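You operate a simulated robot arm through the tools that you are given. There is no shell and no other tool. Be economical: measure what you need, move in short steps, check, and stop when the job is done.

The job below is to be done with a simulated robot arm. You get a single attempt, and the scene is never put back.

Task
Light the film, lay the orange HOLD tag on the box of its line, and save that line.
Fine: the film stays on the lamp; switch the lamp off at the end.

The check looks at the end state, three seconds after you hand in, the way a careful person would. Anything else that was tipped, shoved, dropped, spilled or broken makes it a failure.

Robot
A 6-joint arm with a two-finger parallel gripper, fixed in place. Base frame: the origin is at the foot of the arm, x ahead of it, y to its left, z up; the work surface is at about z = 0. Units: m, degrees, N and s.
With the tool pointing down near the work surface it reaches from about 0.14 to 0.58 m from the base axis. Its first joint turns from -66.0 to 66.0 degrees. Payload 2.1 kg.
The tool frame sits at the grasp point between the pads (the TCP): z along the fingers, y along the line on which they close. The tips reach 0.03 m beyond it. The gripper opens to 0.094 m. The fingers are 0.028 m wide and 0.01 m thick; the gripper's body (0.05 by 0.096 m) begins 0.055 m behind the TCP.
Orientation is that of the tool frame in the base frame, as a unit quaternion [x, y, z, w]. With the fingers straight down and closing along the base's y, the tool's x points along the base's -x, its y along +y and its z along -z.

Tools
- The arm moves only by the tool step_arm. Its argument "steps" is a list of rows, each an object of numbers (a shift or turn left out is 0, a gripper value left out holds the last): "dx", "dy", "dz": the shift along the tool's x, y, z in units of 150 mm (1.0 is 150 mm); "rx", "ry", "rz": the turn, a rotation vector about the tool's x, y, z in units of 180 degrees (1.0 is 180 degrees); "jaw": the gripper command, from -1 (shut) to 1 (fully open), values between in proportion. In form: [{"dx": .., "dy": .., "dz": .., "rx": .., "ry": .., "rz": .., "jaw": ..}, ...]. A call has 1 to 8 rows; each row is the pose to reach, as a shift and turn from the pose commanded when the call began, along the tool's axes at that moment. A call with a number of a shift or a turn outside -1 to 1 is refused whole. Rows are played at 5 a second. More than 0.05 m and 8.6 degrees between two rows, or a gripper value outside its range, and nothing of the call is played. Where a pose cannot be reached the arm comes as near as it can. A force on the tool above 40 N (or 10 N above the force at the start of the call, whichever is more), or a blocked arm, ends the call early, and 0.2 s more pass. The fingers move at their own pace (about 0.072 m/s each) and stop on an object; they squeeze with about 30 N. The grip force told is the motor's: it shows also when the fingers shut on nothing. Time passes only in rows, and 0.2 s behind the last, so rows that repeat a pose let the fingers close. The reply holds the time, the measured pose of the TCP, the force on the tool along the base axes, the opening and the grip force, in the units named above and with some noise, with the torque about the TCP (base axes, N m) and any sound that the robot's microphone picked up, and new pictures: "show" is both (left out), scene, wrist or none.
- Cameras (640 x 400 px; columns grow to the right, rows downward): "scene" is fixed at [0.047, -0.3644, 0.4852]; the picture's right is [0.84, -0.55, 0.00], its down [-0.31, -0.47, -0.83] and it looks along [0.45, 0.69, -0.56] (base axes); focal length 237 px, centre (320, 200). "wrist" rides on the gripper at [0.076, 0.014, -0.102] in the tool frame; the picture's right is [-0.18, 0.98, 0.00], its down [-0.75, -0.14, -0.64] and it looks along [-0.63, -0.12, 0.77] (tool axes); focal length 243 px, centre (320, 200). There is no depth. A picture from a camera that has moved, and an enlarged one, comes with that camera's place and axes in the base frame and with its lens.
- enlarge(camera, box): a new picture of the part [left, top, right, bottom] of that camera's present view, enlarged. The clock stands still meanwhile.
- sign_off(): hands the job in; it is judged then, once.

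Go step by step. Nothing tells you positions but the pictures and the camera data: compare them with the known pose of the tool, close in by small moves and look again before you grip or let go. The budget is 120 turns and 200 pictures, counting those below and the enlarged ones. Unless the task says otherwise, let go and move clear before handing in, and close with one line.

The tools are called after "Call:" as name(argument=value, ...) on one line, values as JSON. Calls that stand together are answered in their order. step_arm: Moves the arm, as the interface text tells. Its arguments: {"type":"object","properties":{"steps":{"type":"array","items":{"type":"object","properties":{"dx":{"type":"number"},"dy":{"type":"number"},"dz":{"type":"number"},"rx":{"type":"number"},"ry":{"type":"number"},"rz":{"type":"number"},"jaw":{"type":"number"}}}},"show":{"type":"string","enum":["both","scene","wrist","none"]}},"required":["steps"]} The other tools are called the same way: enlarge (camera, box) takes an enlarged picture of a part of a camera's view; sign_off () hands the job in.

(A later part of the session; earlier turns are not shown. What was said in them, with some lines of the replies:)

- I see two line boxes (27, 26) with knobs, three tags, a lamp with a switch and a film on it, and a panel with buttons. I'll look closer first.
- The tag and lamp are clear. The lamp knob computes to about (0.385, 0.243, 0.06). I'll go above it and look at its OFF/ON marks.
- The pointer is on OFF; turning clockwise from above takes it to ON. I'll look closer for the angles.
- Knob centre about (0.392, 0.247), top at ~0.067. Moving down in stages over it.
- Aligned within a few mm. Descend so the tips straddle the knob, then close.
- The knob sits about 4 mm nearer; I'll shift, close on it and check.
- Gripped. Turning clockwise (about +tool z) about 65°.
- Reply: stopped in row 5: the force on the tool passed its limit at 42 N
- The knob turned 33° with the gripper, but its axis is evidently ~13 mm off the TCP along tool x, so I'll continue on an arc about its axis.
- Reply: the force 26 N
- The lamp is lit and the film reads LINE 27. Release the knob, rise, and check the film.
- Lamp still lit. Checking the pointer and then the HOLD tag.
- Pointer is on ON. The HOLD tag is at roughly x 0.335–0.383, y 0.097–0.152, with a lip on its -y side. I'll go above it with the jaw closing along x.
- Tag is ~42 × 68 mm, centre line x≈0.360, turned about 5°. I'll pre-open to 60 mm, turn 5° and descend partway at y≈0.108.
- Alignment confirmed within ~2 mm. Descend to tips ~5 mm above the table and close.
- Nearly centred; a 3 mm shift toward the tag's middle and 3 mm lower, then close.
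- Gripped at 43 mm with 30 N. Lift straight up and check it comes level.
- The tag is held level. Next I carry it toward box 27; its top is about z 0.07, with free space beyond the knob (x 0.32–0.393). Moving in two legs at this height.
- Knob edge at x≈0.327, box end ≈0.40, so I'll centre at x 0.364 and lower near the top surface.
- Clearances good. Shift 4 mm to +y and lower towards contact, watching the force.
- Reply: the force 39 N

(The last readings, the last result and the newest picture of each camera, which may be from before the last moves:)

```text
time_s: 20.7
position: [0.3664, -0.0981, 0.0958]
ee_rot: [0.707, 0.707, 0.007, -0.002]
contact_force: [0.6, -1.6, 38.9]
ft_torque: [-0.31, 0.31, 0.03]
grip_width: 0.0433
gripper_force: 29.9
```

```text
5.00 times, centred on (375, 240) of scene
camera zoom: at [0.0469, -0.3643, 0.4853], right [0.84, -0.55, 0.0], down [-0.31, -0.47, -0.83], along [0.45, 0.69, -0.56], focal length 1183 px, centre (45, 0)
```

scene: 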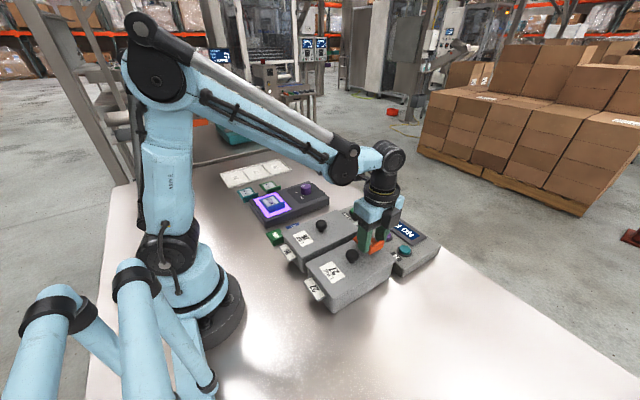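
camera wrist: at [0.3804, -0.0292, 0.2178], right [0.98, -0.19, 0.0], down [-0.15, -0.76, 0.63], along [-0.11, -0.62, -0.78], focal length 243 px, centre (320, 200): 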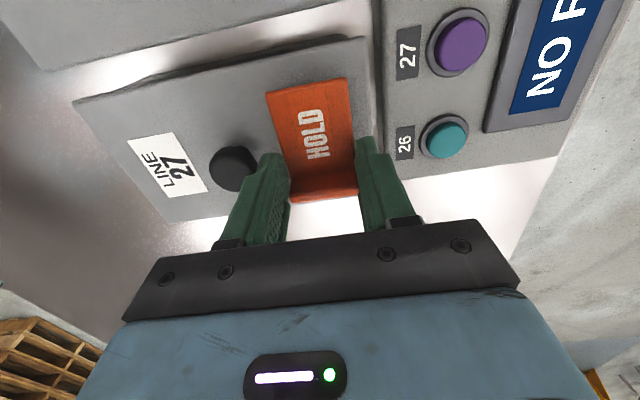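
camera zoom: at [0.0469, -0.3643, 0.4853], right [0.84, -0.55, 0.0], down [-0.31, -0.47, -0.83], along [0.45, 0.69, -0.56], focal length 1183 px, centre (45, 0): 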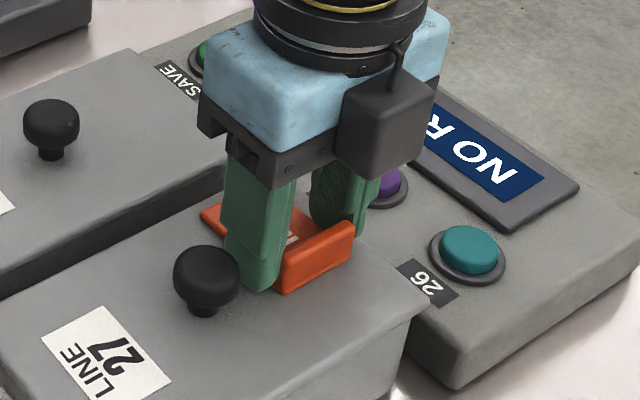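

Contact with the box. Relieve ~1.5 mm, then open just a little (to ~53 mm) and rise.

Call:
step_arm(steps=[{"dz": -0.01}, {"dz": -0.012}, {"dz": -0.012, "jaw": 0.0}, {"dz": -0.012, "jaw": 0.12}, {"dz": -0.012, "jaw": 0.12}])

Call:
enlarge(camera="wrist", box=[120, 0, 480, 240])

```text
time_s: 21.9
position: [0.3658, -0.0994, 0.0986]
ee_rot: [0.708, 0.707, 0.007, -0.002]
contact_force: [-0.9, -0.4, 0.4]
ft_torque: [-0.01, 0.0, 0.02]
grip_width: 0.0525
gripper_force: 0.1
camera wrist: at [0.3797, -0.0254, 0.1992], right [0.98, -0.19, 0.0], down [-0.15, -0.76, 0.63], along [-0.11, -0.62, -0.78], focal length 243 px, centre (320, 200)
```

scene: 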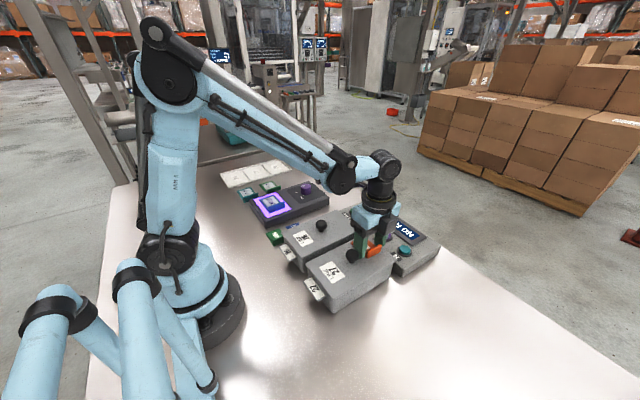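
wrist: 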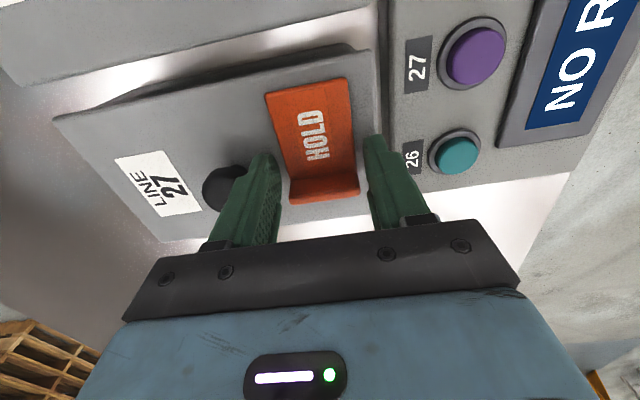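

```text
1.67 times, centred on (300, 120) of wrist
camera zoom: at [0.3797, -0.0254, 0.1992], right [0.98, -0.19, 0.0], down [-0.15, -0.76, 0.63], along [-0.11, -0.62, -0.78], focal length 404 px, centre (353, 333)
```

zoom: 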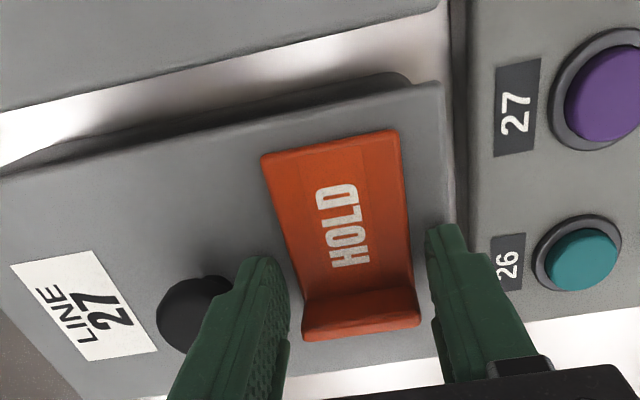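

The tag lies flat on box 27 and free. Rise straight up.

Call:
step_arm(steps=[{"dz": -0.1}, {"dz": -0.35}, {"dz": -0.6}, {"dz": -0.75}, {"dz": -0.75}])

Call:
enlarge(camera="scene", box=[290, 190, 450, 300])

Call:
enlarge(camera="wrist", box=[240, 0, 600, 220])

```text
time_s: 23.1
position: [0.3624, -0.1, 0.2104]
ee_rot: [0.708, 0.706, 0.006, -0.004]
contact_force: [0.4, 0.1, 0.2]
ft_torque: [-0.03, -0.02, -0.03]
grip_width: 0.0527
gripper_force: 0.0
camera wrist: at [0.3778, -0.027, 0.3127], right [0.98, -0.19, 0.0], down [-0.15, -0.76, 0.63], along [-0.12, -0.62, -0.78], focal length 243 px, centre (320, 200)
```

scene: 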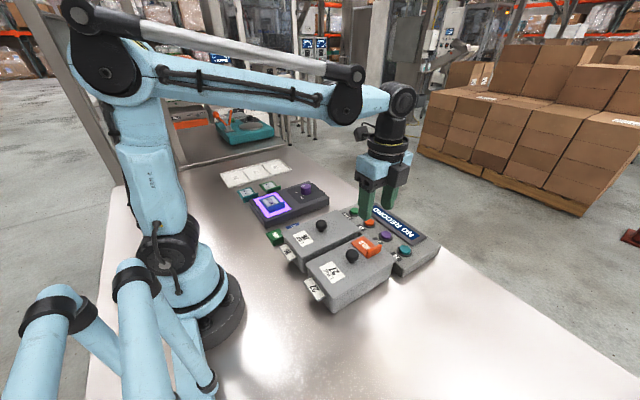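
wrist: 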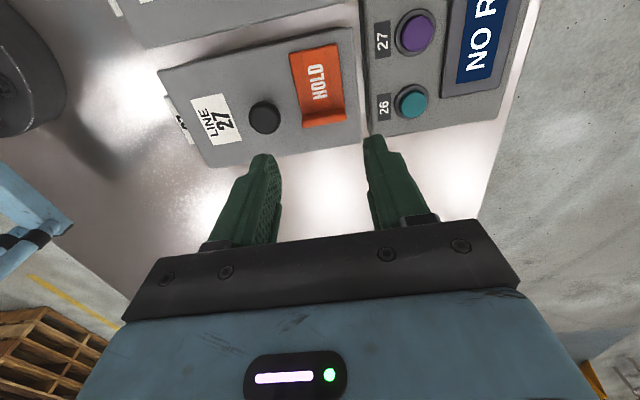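

```text
3.64 times, centred on (370, 245) of scene
camera zoom: at [0.047, -0.3644, 0.4852], right [0.84, -0.55, 0.0], down [-0.31, -0.47, -0.83], along [0.45, 0.69, -0.56], focal length 860 px, centre (138, 36)
```

zoom: 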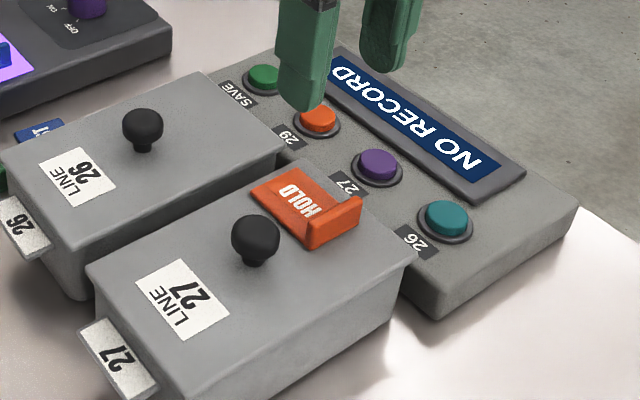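

```text
1.78 times, centred on (420, 110) of wrist
camera zoom: at [0.3778, -0.027, 0.3127], right [0.98, -0.19, 0.0], down [-0.15, -0.76, 0.63], along [-0.12, -0.62, -0.78], focal length 431 px, centre (142, 360)
```

zoom: 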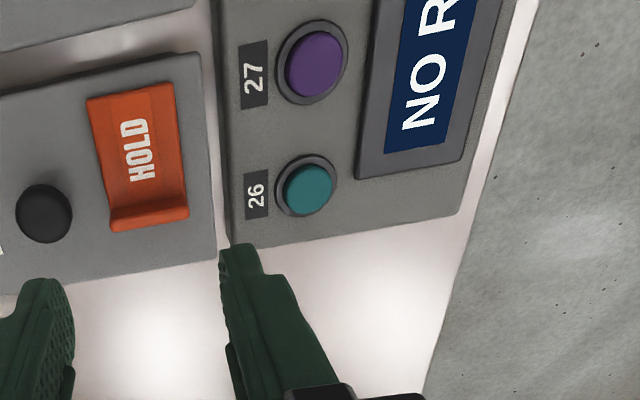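

The tag rests on box 27. Purple 27 button ≈ (0.4575, -0.063, 0.05); SAVE ≈ (0.4515, 0.0645). Close the jaw and go above button 27.

Call:
step_arm(steps=[{"dx": 0.08, "dy": 0.21, "jaw": -1}, {"dx": 0.16, "dy": 0.42, "jaw": -1}, {"dx": 0.244, "dy": 0.634, "jaw": -1}, {"dx": 0.244, "dy": 0.634, "dz": 0.3, "jaw": -1}, {"dx": 0.244, "dy": 0.634, "dz": 0.6, "jaw": -1}, {"dx": 0.244, "dy": 0.634, "dz": 0.6, "jaw": -1}])

Call:
enlarge(camera="wrist", box=[200, 60, 440, 260])

Call:
enlarge(camera="scene", box=[330, 190, 450, 290])

```text
time_s: 24.5
position: [0.4609, -0.0625, 0.1193]
ee_rot: [0.708, 0.706, 0.006, -0.004]
contact_force: [0.6, 0.0, 1.1]
ft_torque: [-0.01, 0.01, 0.01]
grip_width: 0.0
gripper_force: 30.5
camera wrist: at [0.4746, 0.0114, 0.2226], right [0.98, -0.19, 0.0], down [-0.15, -0.76, 0.63], along [-0.11, -0.62, -0.78], focal length 243 px, centre (320, 200)
```

scene: 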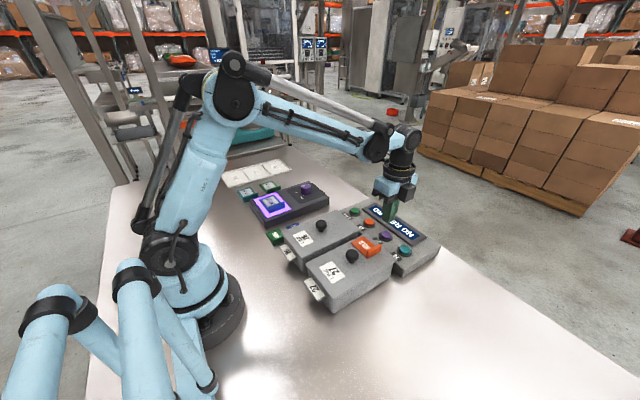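
wrist: 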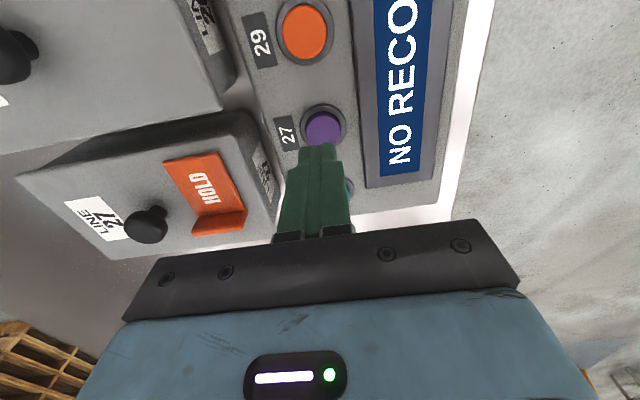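

```text
2.00 times, centred on (320, 160) of wrist
camera zoom: at [0.4746, 0.0114, 0.2226], right [0.98, -0.19, 0.0], down [-0.15, -0.76, 0.63], along [-0.11, -0.62, -0.78], focal length 485 px, centre (320, 280)
```

zoom: 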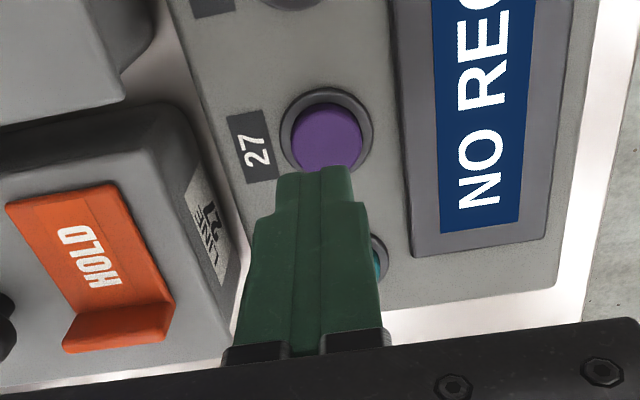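

```text
4.00 times, centred on (390, 240) of scene
camera zoom: at [0.047, -0.3644, 0.4852], right [0.84, -0.55, 0.0], down [-0.31, -0.47, -0.83], along [0.45, 0.69, -0.56], focal length 947 px, centre (40, 40)
```

zoom: 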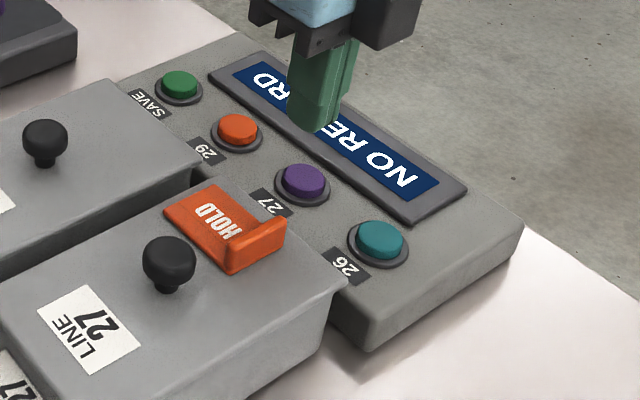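

Well aligned over button 27. Descend with small final steps.

Call:
step_arm(steps=[{"dy": 0.013, "dz": 0.12}, {"dy": 0.013, "dz": 0.22}, {"dy": 0.013, "dz": 0.25}, {"dy": 0.013, "dz": 0.265}, {"dy": 0.013, "dz": 0.28}, {"dy": 0.013, "dz": 0.28}])

Call:
enlarge(camera="scene", box=[330, 190, 450, 290])

```text
time_s: 25.9
position: [0.463, -0.0611, 0.078]
ee_rot: [0.708, 0.706, 0.006, -0.003]
contact_force: [0.6, -0.3, 0.3]
ft_torque: [-0.01, -0.04, 0.01]
grip_width: 0.0001
gripper_force: 29.7
camera wrist: at [0.4773, 0.0122, 0.1807], right [0.98, -0.19, 0.0], down [-0.15, -0.76, 0.63], along [-0.11, -0.62, -0.78], focal length 243 px, centre (320, 200)
```

scene: 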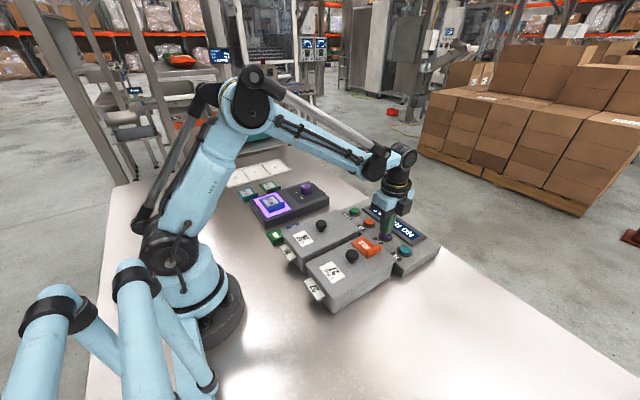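
wrist: 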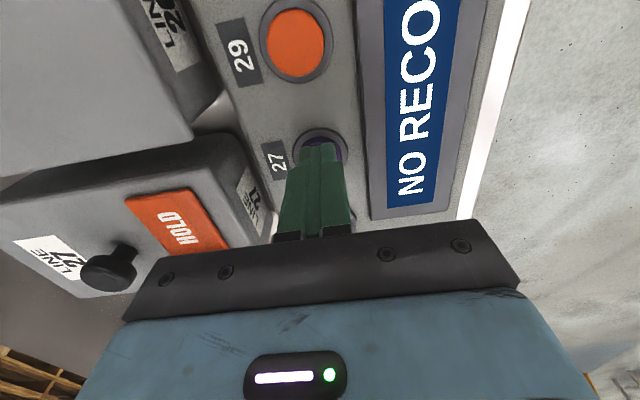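

```text
4.00 times, centred on (390, 240) of scene
camera zoom: at [0.047, -0.3644, 0.4852], right [0.84, -0.55, 0.0], down [-0.31, -0.47, -0.83], along [0.45, 0.69, -0.56], focal length 947 px, centre (40, 40)
```

zoom: 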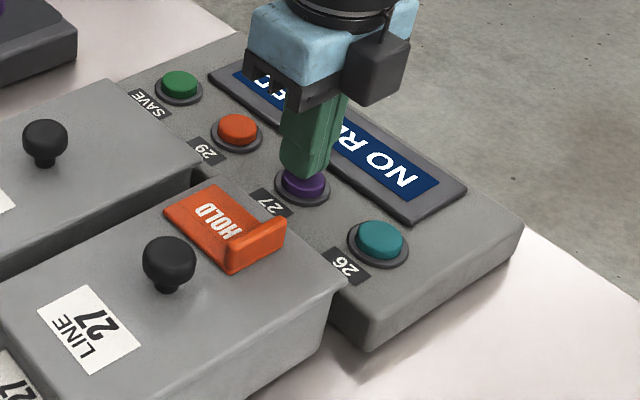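

Right over the button, ~8 mm above. Press in 2 mm steps.

Call:
step_arm(steps=[{"dz": 0.013}, {"dz": 0.026}, {"dz": 0.04}, {"dz": 0.053}, {"dz": 0.066}, {"dz": 0.066}], show="wrist")

```text
time_s: 27.3
position: [0.4624, -0.0618, 0.0681]
ee_rot: [0.708, 0.706, 0.007, -0.004]
contact_force: [1.4, 1.9, 15.2]
ft_torque: [-0.06, -0.03, 0.01]
grip_width: 0.0
gripper_force: 29.8
heard: click
camera wrist: at [0.4768, 0.0118, 0.1713], right [0.98, -0.19, 0.0], down [-0.15, -0.76, 0.63], along [-0.11, -0.62, -0.78], focal length 243 px, centre (320, 200)
```

wrist: 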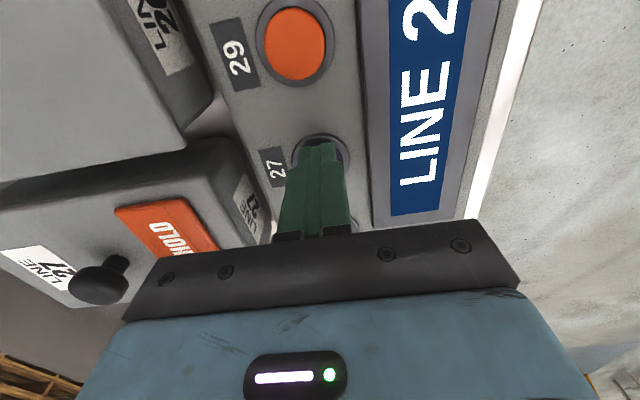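

Click heard, display shows LINE 2_. Rise and move over to SAVE.

Call:
step_arm(steps=[{"dz": -0.15}, {"dz": -0.33}, {"dx": 0.28, "dz": -0.33}, {"dx": 0.56, "dz": -0.33}, {"dx": 0.83, "dz": -0.33}, {"dx": 0.83, "dz": -0.33}])

Call:
enlarge(camera="wrist", box=[200, 60, 440, 260])

Call:
enlarge(camera="scene", box=[330, 180, 450, 280])

```text
time_s: 28.7
position: [0.4628, 0.064, 0.1193]
ee_rot: [0.707, 0.707, 0.007, -0.003]
contact_force: [0.0, -1.0, 0.0]
ft_torque: [0.01, 0.0, -0.02]
grip_width: 0.0002
gripper_force: 30.1
camera wrist: at [0.4774, 0.1377, 0.2215], right [0.98, -0.19, 0.0], down [-0.15, -0.76, 0.63], along [-0.12, -0.62, -0.78], focal length 243 px, centre (320, 200)
```

scene: 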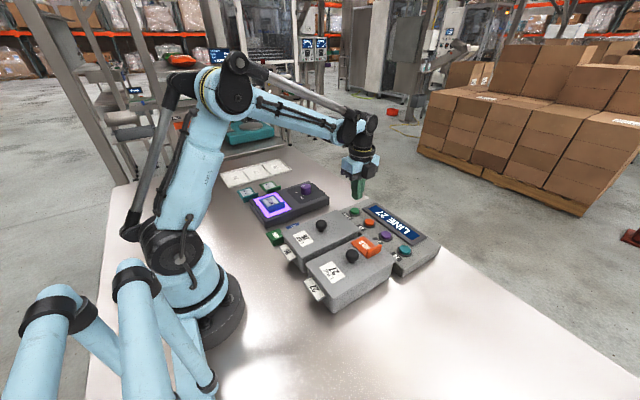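
wrist: 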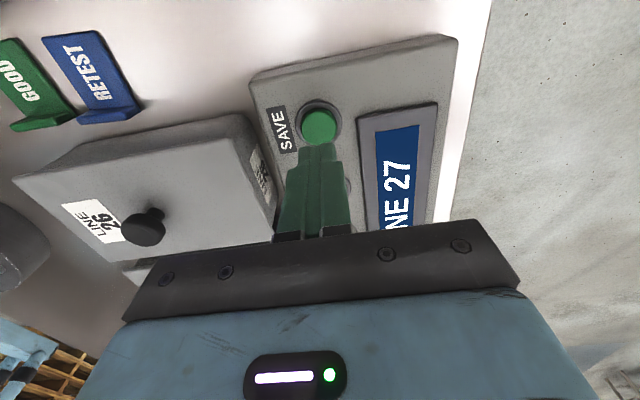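

```text
2.00 times, centred on (320, 160) of wrist
camera zoom: at [0.4774, 0.1377, 0.2215], right [0.98, -0.19, 0.0], down [-0.15, -0.76, 0.63], along [-0.12, -0.62, -0.78], focal length 485 px, centre (320, 280)
```

zoom: 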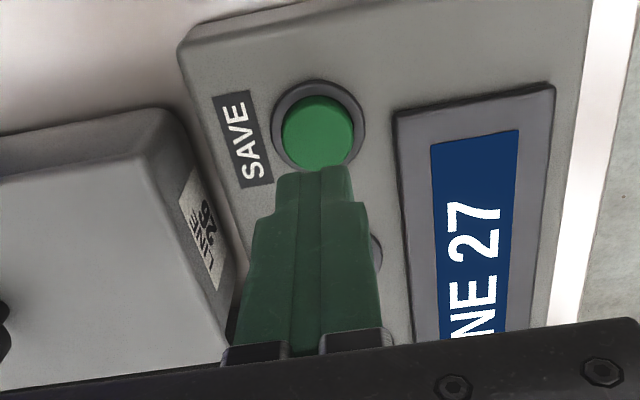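

```text
4.00 times, centred on (390, 230) of scene
camera zoom: at [0.047, -0.3644, 0.4852], right [0.84, -0.55, 0.0], down [-0.31, -0.47, -0.83], along [0.45, 0.69, -0.56], focal length 947 px, centre (40, 80)
```

zoom: 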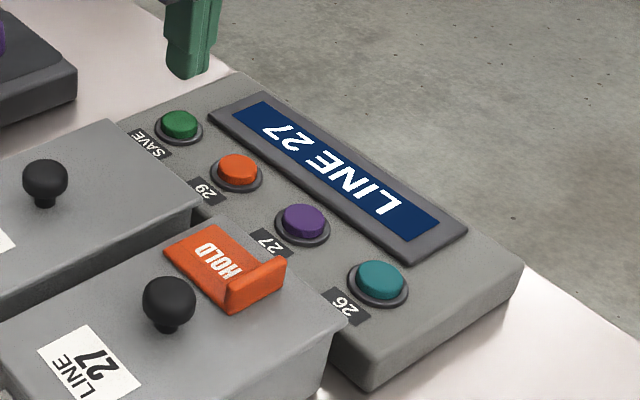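

Display reads LINE 27. SAVE is 3–4 mm off; correct and press it.

Call:
step_arm(steps=[{"dx": 0.025, "dy": -0.018, "dz": 0.12}, {"dx": 0.025, "dy": -0.018, "dz": 0.22}, {"dx": 0.025, "dy": -0.018, "dz": 0.27}, {"dx": 0.025, "dy": -0.018, "dz": 0.29}, {"dx": 0.025, "dy": -0.018, "dz": 0.31}, {"dx": 0.025, "dy": -0.018, "dz": 0.325}, {"dx": 0.025, "dy": -0.018, "dz": 0.342}, {"dx": 0.025, "dy": -0.018, "dz": 0.342}])

Call:
enlarge(camera="scene", box=[330, 180, 450, 280])

```text
time_s: 30.5
position: [0.4608, 0.0661, 0.0687]
ee_rot: [0.708, 0.706, 0.007, -0.002]
contact_force: [-6.6, -3.8, 15.0]
ft_torque: [-0.2, 0.21, -0.07]
grip_width: 0.0003
gripper_force: 29.9
heard: click
camera wrist: at [0.4751, 0.1399, 0.1712], right [0.98, -0.19, 0.0], down [-0.15, -0.76, 0.63], along [-0.12, -0.62, -0.78], focal length 243 px, centre (320, 200)
```

scene: 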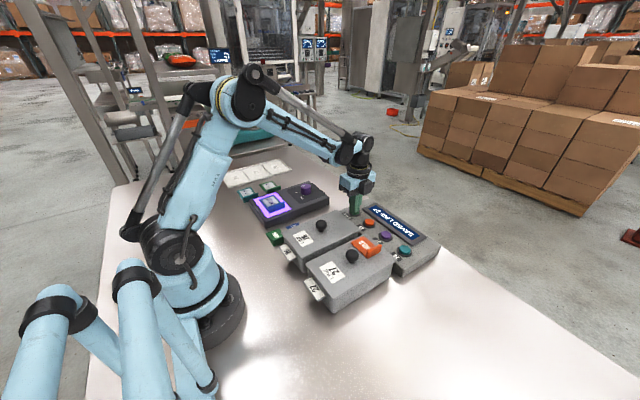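
wrist: 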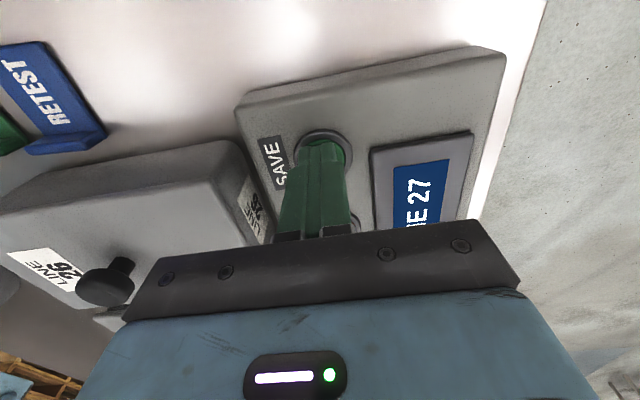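

```text
4.00 times, centred on (390, 230) of scene
camera zoom: at [0.0469, -0.3644, 0.4852], right [0.84, -0.55, 0.0], down [-0.31, -0.47, -0.83], along [0.45, 0.69, -0.56], focal length 947 px, centre (40, 80)
```

zoom: 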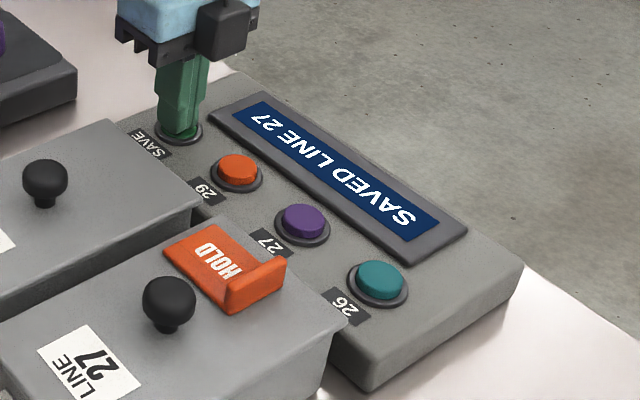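

SAVED LINE 27. Now rise and head back to the lamp knob at ~(0.397, 0.249).

Call:
step_arm(steps=[{"dz": -0.2}, {"dz": -0.45}, {"dz": -0.7}, {"dx": 0.3, "dy": -0.1, "dz": -0.75, "rz": -0.035, "jaw": 1}, {"dx": 0.6, "dy": -0.2, "dz": -0.75, "rz": -0.07, "jaw": 1}, {"dx": 0.9, "dy": -0.35, "dz": -0.75, "rz": -0.105, "jaw": 1}, {"dx": 1.0, "dy": -0.43, "dz": -0.75, "rz": -0.14, "jaw": 1}, {"dx": 1.0, "dy": -0.43, "dz": -0.75, "rz": -0.14, "jaw": 1}], show="wrist")

```text
refused: row 6 steps farther than a row can; nothing moved
```

Call:
step_arm(steps=[{"dz": -0.25}, {"dz": -0.5}, {"dz": -0.75}, {"dx": 0.3, "dy": -0.1, "dz": -0.75, "rz": -0.035, "jaw": 1}, {"dx": 0.6, "dy": -0.2, "dz": -0.75, "rz": -0.07, "jaw": 1}, {"dx": 0.85, "dy": -0.32, "dz": -0.75, "rz": -0.105, "jaw": 1}, {"dx": 1.0, "dy": -0.43, "dz": -0.75, "rz": -0.14, "jaw": 1}, {"dx": 1.0, "dy": -0.43, "dz": -0.75, "rz": -0.14, "jaw": 1}], show="wrist")

```text
time_s: 32.3
position: [0.3958, 0.2149, 0.184]
ee_rot: [0.536, 0.844, 0.007, -0.002]
contact_force: [-0.2, -0.3, 0.2]
ft_torque: [0.02, 0.02, -0.02]
grip_width: 0.094
gripper_force: 0.0
camera wrist: at [0.3758, 0.2865, 0.2869], right [0.97, 0.25, 0.01], down [0.19, -0.75, 0.63], along [0.17, -0.61, -0.77], focal length 243 px, centre (320, 200)
```

wrist: 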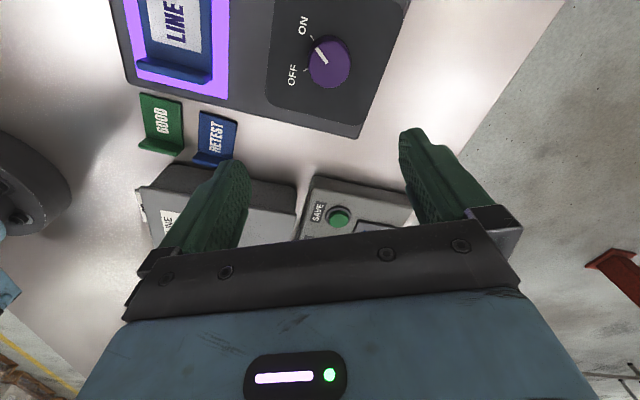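

Call:
step_arm(steps=[{"dx": 0.1, "dy": 0.05, "dz": 0.15, "jaw": 0.5}, {"dx": 0.203, "dy": 0.103, "dz": 0.3, "jaw": 0.5}, {"dx": 0.203, "dy": 0.103, "dz": 0.49, "jaw": 0.5}, {"dx": 0.203, "dy": 0.103, "dz": 0.49, "jaw": 0.5}])

Call:
enlarge(camera="scene", box=[230, 140, 350, 230])

```text
time_s: 33.3
position: [0.3973, 0.2511, 0.1109]
ee_rot: [0.536, 0.844, 0.007, -0.002]
contact_force: [-0.1, 0.4, 0.4]
ft_torque: [0.04, 0.02, -0.01]
grip_width: 0.0703
gripper_force: 0.0
camera wrist: at [0.3777, 0.3229, 0.2124], right [0.97, 0.25, 0.01], down [0.19, -0.75, 0.63], along [0.17, -0.61, -0.77], focal length 243 px, centre (320, 200)
```

scene: 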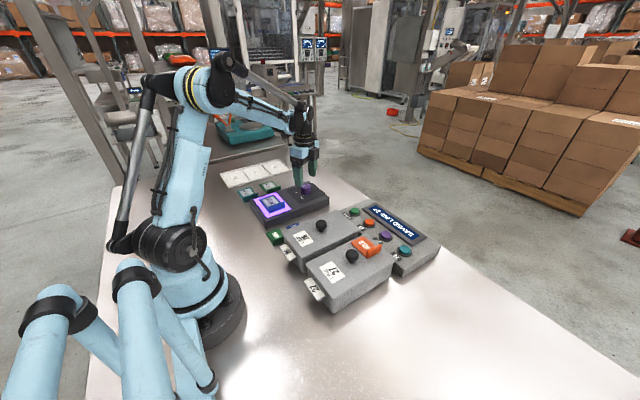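
wrist: 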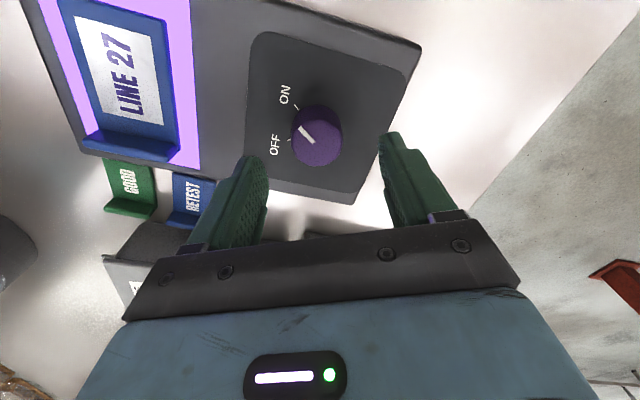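

```text
4.44 times, centred on (290, 185) of scene
camera zoom: at [0.047, -0.3644, 0.4852], right [0.84, -0.55, 0.0], down [-0.31, -0.47, -0.83], along [0.45, 0.69, -0.56], focal length 1052 px, centre (453, 267)
```

zoom: 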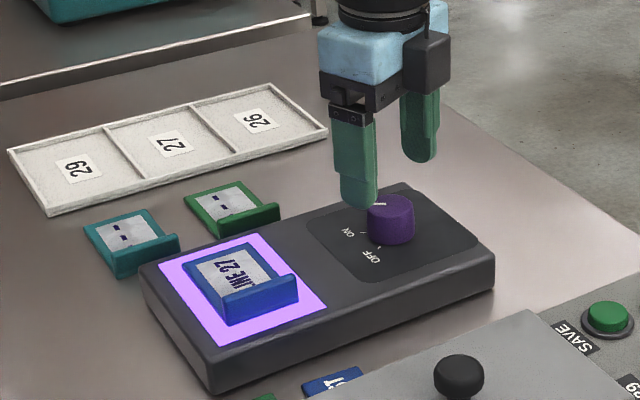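

Centred. Descend, then close on the knob.

Call:
step_arm(steps=[{"dx": 0.013, "dz": 0.1, "jaw": 0.5}, {"dx": 0.013, "dz": 0.2, "jaw": 0.5}, {"dx": 0.013, "dz": 0.28, "jaw": 0.5}, {"dx": 0.013, "dz": 0.28, "jaw": 0.0}, {"dx": 0.013, "dz": 0.28, "jaw": -1}, {"dx": 0.013, "dz": 0.28, "jaw": -1}, {"dx": 0.013, "dz": 0.28, "jaw": -1}], show="wrist")

```text
time_s: 34.9
position: [0.3945, 0.2525, 0.068]
ee_rot: [0.537, 0.844, 0.002, -0.004]
contact_force: [-30.9, -17.7, -13.8]
ft_torque: [0.01, 0.53, -0.06]
grip_width: 0.0367
gripper_force: 45.0
camera wrist: at [0.3765, 0.3247, 0.1699], right [0.97, 0.25, 0.0], down [0.19, -0.75, 0.64], along [0.16, -0.62, -0.77], focal length 243 px, centre (320, 200)
```

wrist: 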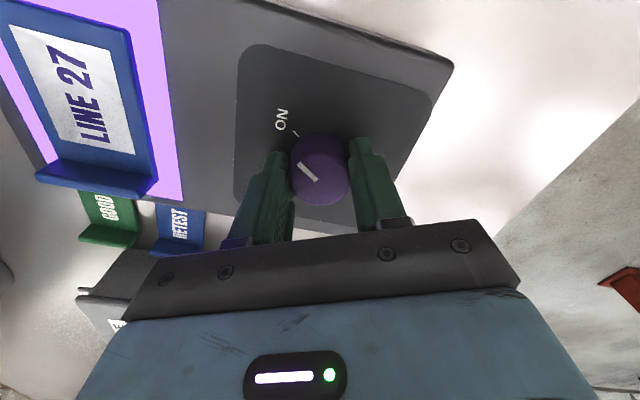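

A side load of ~35 N shows the arm is ~3 mm off along the jaw; relieve that first.

Call:
step_arm(steps=[{"dy": -0.01}, {"dy": -0.02}, {"dy": -0.02}], show="none")

```text
time_s: 35.7
position: [0.3951, 0.2524, 0.0678]
ee_rot: [0.537, 0.844, 0.007, 0.0]
contact_force: [-8.7, -3.9, -21.9]
ft_torque: [-0.67, 0.25, -0.05]
grip_width: 0.0365
gripper_force: 45.2
```

Load relieved. Turn back counter-clockwise ~65°.

Call:
step_arm(steps=[{"rz": -0.045, "dy": -0.003}, {"rz": -0.09, "dy": -0.006, "dx": -0.001}, {"rz": -0.135, "dy": -0.008, "dx": -0.002}, {"rz": -0.18, "dy": -0.011, "dx": -0.003}, {"rz": -0.225, "dy": -0.013, "dx": -0.005}, {"rz": -0.27, "dy": -0.015, "dx": -0.007}, {"rz": -0.315, "dy": -0.017, "dx": -0.009}, {"rz": -0.36, "dy": -0.018, "dx": -0.0115}])

Call:
enlarge(camera="scene", box=[230, 140, 350, 230])

```text
time_s: 37.5
position: [0.3909, 0.2495, 0.0681]
ee_rot: [-0.001, 1.0, 0.008, 0.005]
contact_force: [20.6, 6.4, 30.7]
ft_torque: [0.25, 0.01, -0.02]
grip_width: 0.037
gripper_force: 45.0
camera wrist: at [0.3163, 0.2607, 0.1689], right [0.18, 0.98, 0.02], down [0.75, -0.15, 0.65], along [0.64, -0.1, -0.76], focal length 243 px, centre (320, 200)
```

scene: 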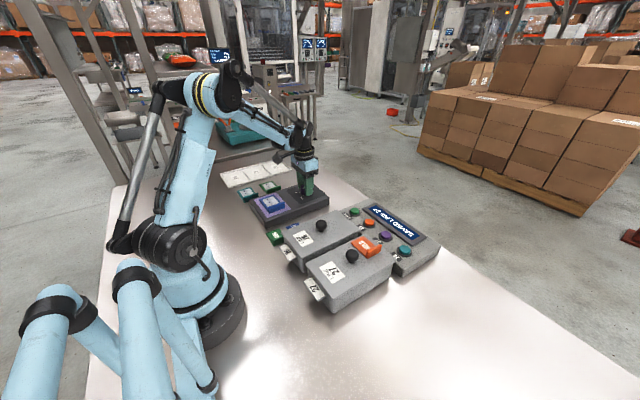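
wrist: 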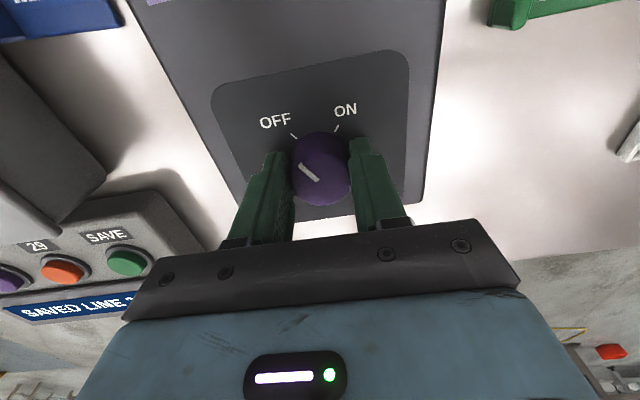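

```text
4.44 times, centred on (290, 185) of scene
camera zoom: at [0.0469, -0.3644, 0.4851], right [0.84, -0.55, 0.0], down [-0.31, -0.47, -0.83], along [0.45, 0.69, -0.56], focal length 1052 px, centre (453, 267)
```

zoom: 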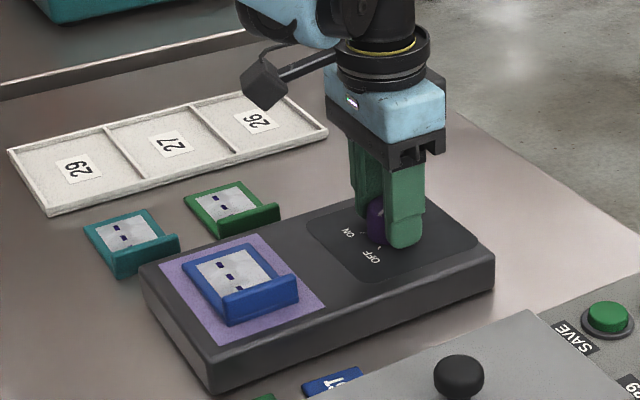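

The lamp is off again. Relieve the load, open, and rise clear.

Call:
step_arm(steps=[{"dz": -0.008, "dx": -0.008}, {"dz": -0.008, "dx": -0.008, "jaw": 0.0}, {"dz": -0.008, "dx": -0.008, "jaw": 0.6}, {"dz": -0.008, "dx": -0.008, "jaw": 0.6}, {"dz": -0.3, "dx": -0.008}, {"dz": -0.6, "dx": -0.008}, {"dz": -0.9, "dx": -0.008}, {"dz": -0.9, "dx": -0.008}])

Call:
enlarge(camera="wrist", box=[260, 0, 420, 150])

Call:
enlarge(camera="scene", box=[210, 150, 450, 310])

```text
time_s: 39.3
position: [0.3922, 0.2472, 0.2039]
ee_rot: [0.001, 1.0, 0.007, 0.003]
contact_force: [0.1, -0.8, -0.4]
ft_torque: [-0.03, -0.03, -0.04]
grip_width: 0.0752
gripper_force: 0.0
camera wrist: at [0.3159, 0.2589, 0.3051], right [0.19, 0.98, 0.01], down [0.75, -0.15, 0.64], along [0.64, -0.11, -0.76], focal length 243 px, centre (320, 200)
```

scene: 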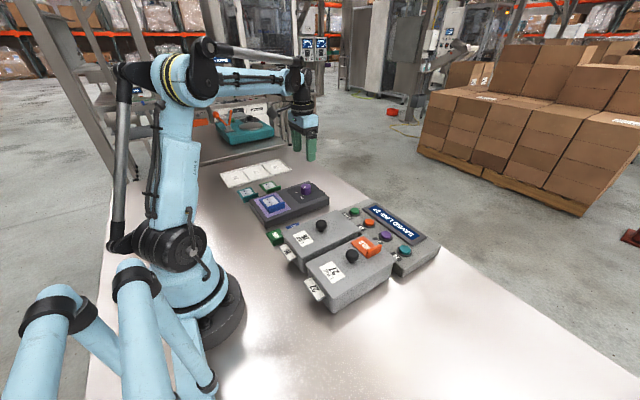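
wrist: 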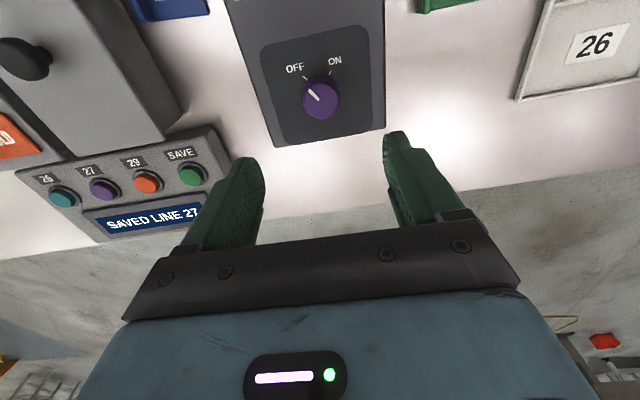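

```text
2.67 times, centred on (340, 75) of wrist
camera zoom: at [0.3159, 0.2589, 0.3051], right [0.19, 0.98, 0.01], down [0.75, -0.15, 0.64], along [0.64, -0.11, -0.76], focal length 647 px, centre (267, 533)
```

zoom: 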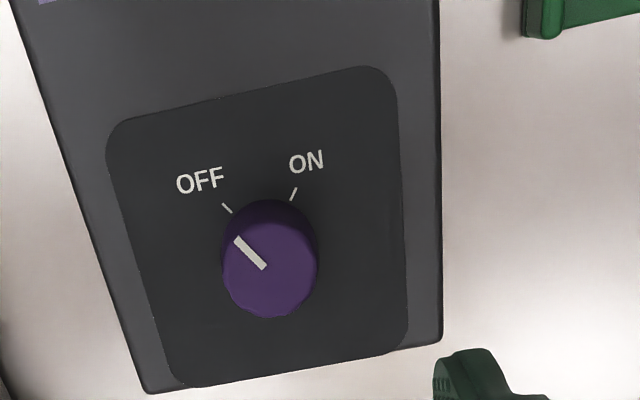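

```text
2.50 times, centred on (330, 230) of scene
camera zoom: at [0.047, -0.3644, 0.4852], right [0.84, -0.55, 0.0], down [-0.31, -0.47, -0.83], along [0.45, 0.69, -0.56], focal length 592 px, centre (295, 125)
```

zoom: 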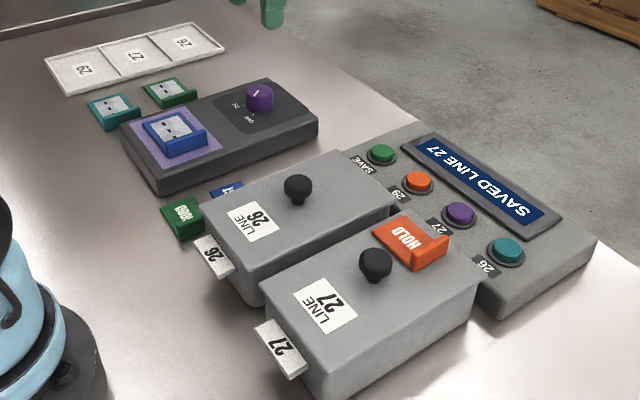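

The knob is at OFF, the film is still on the lamp, the HOLD tag lies on box 27 and the display reads SAVED LINE 27. Nothing else has moved and the arm is clear, so I'm handing in.

Call:
sign_off()

```text
The job is handed in.
```

The lit film read LINE 27, so I laid the HOLD tag on box 27 and saved line 27. The lamp is off again with the film still on it.
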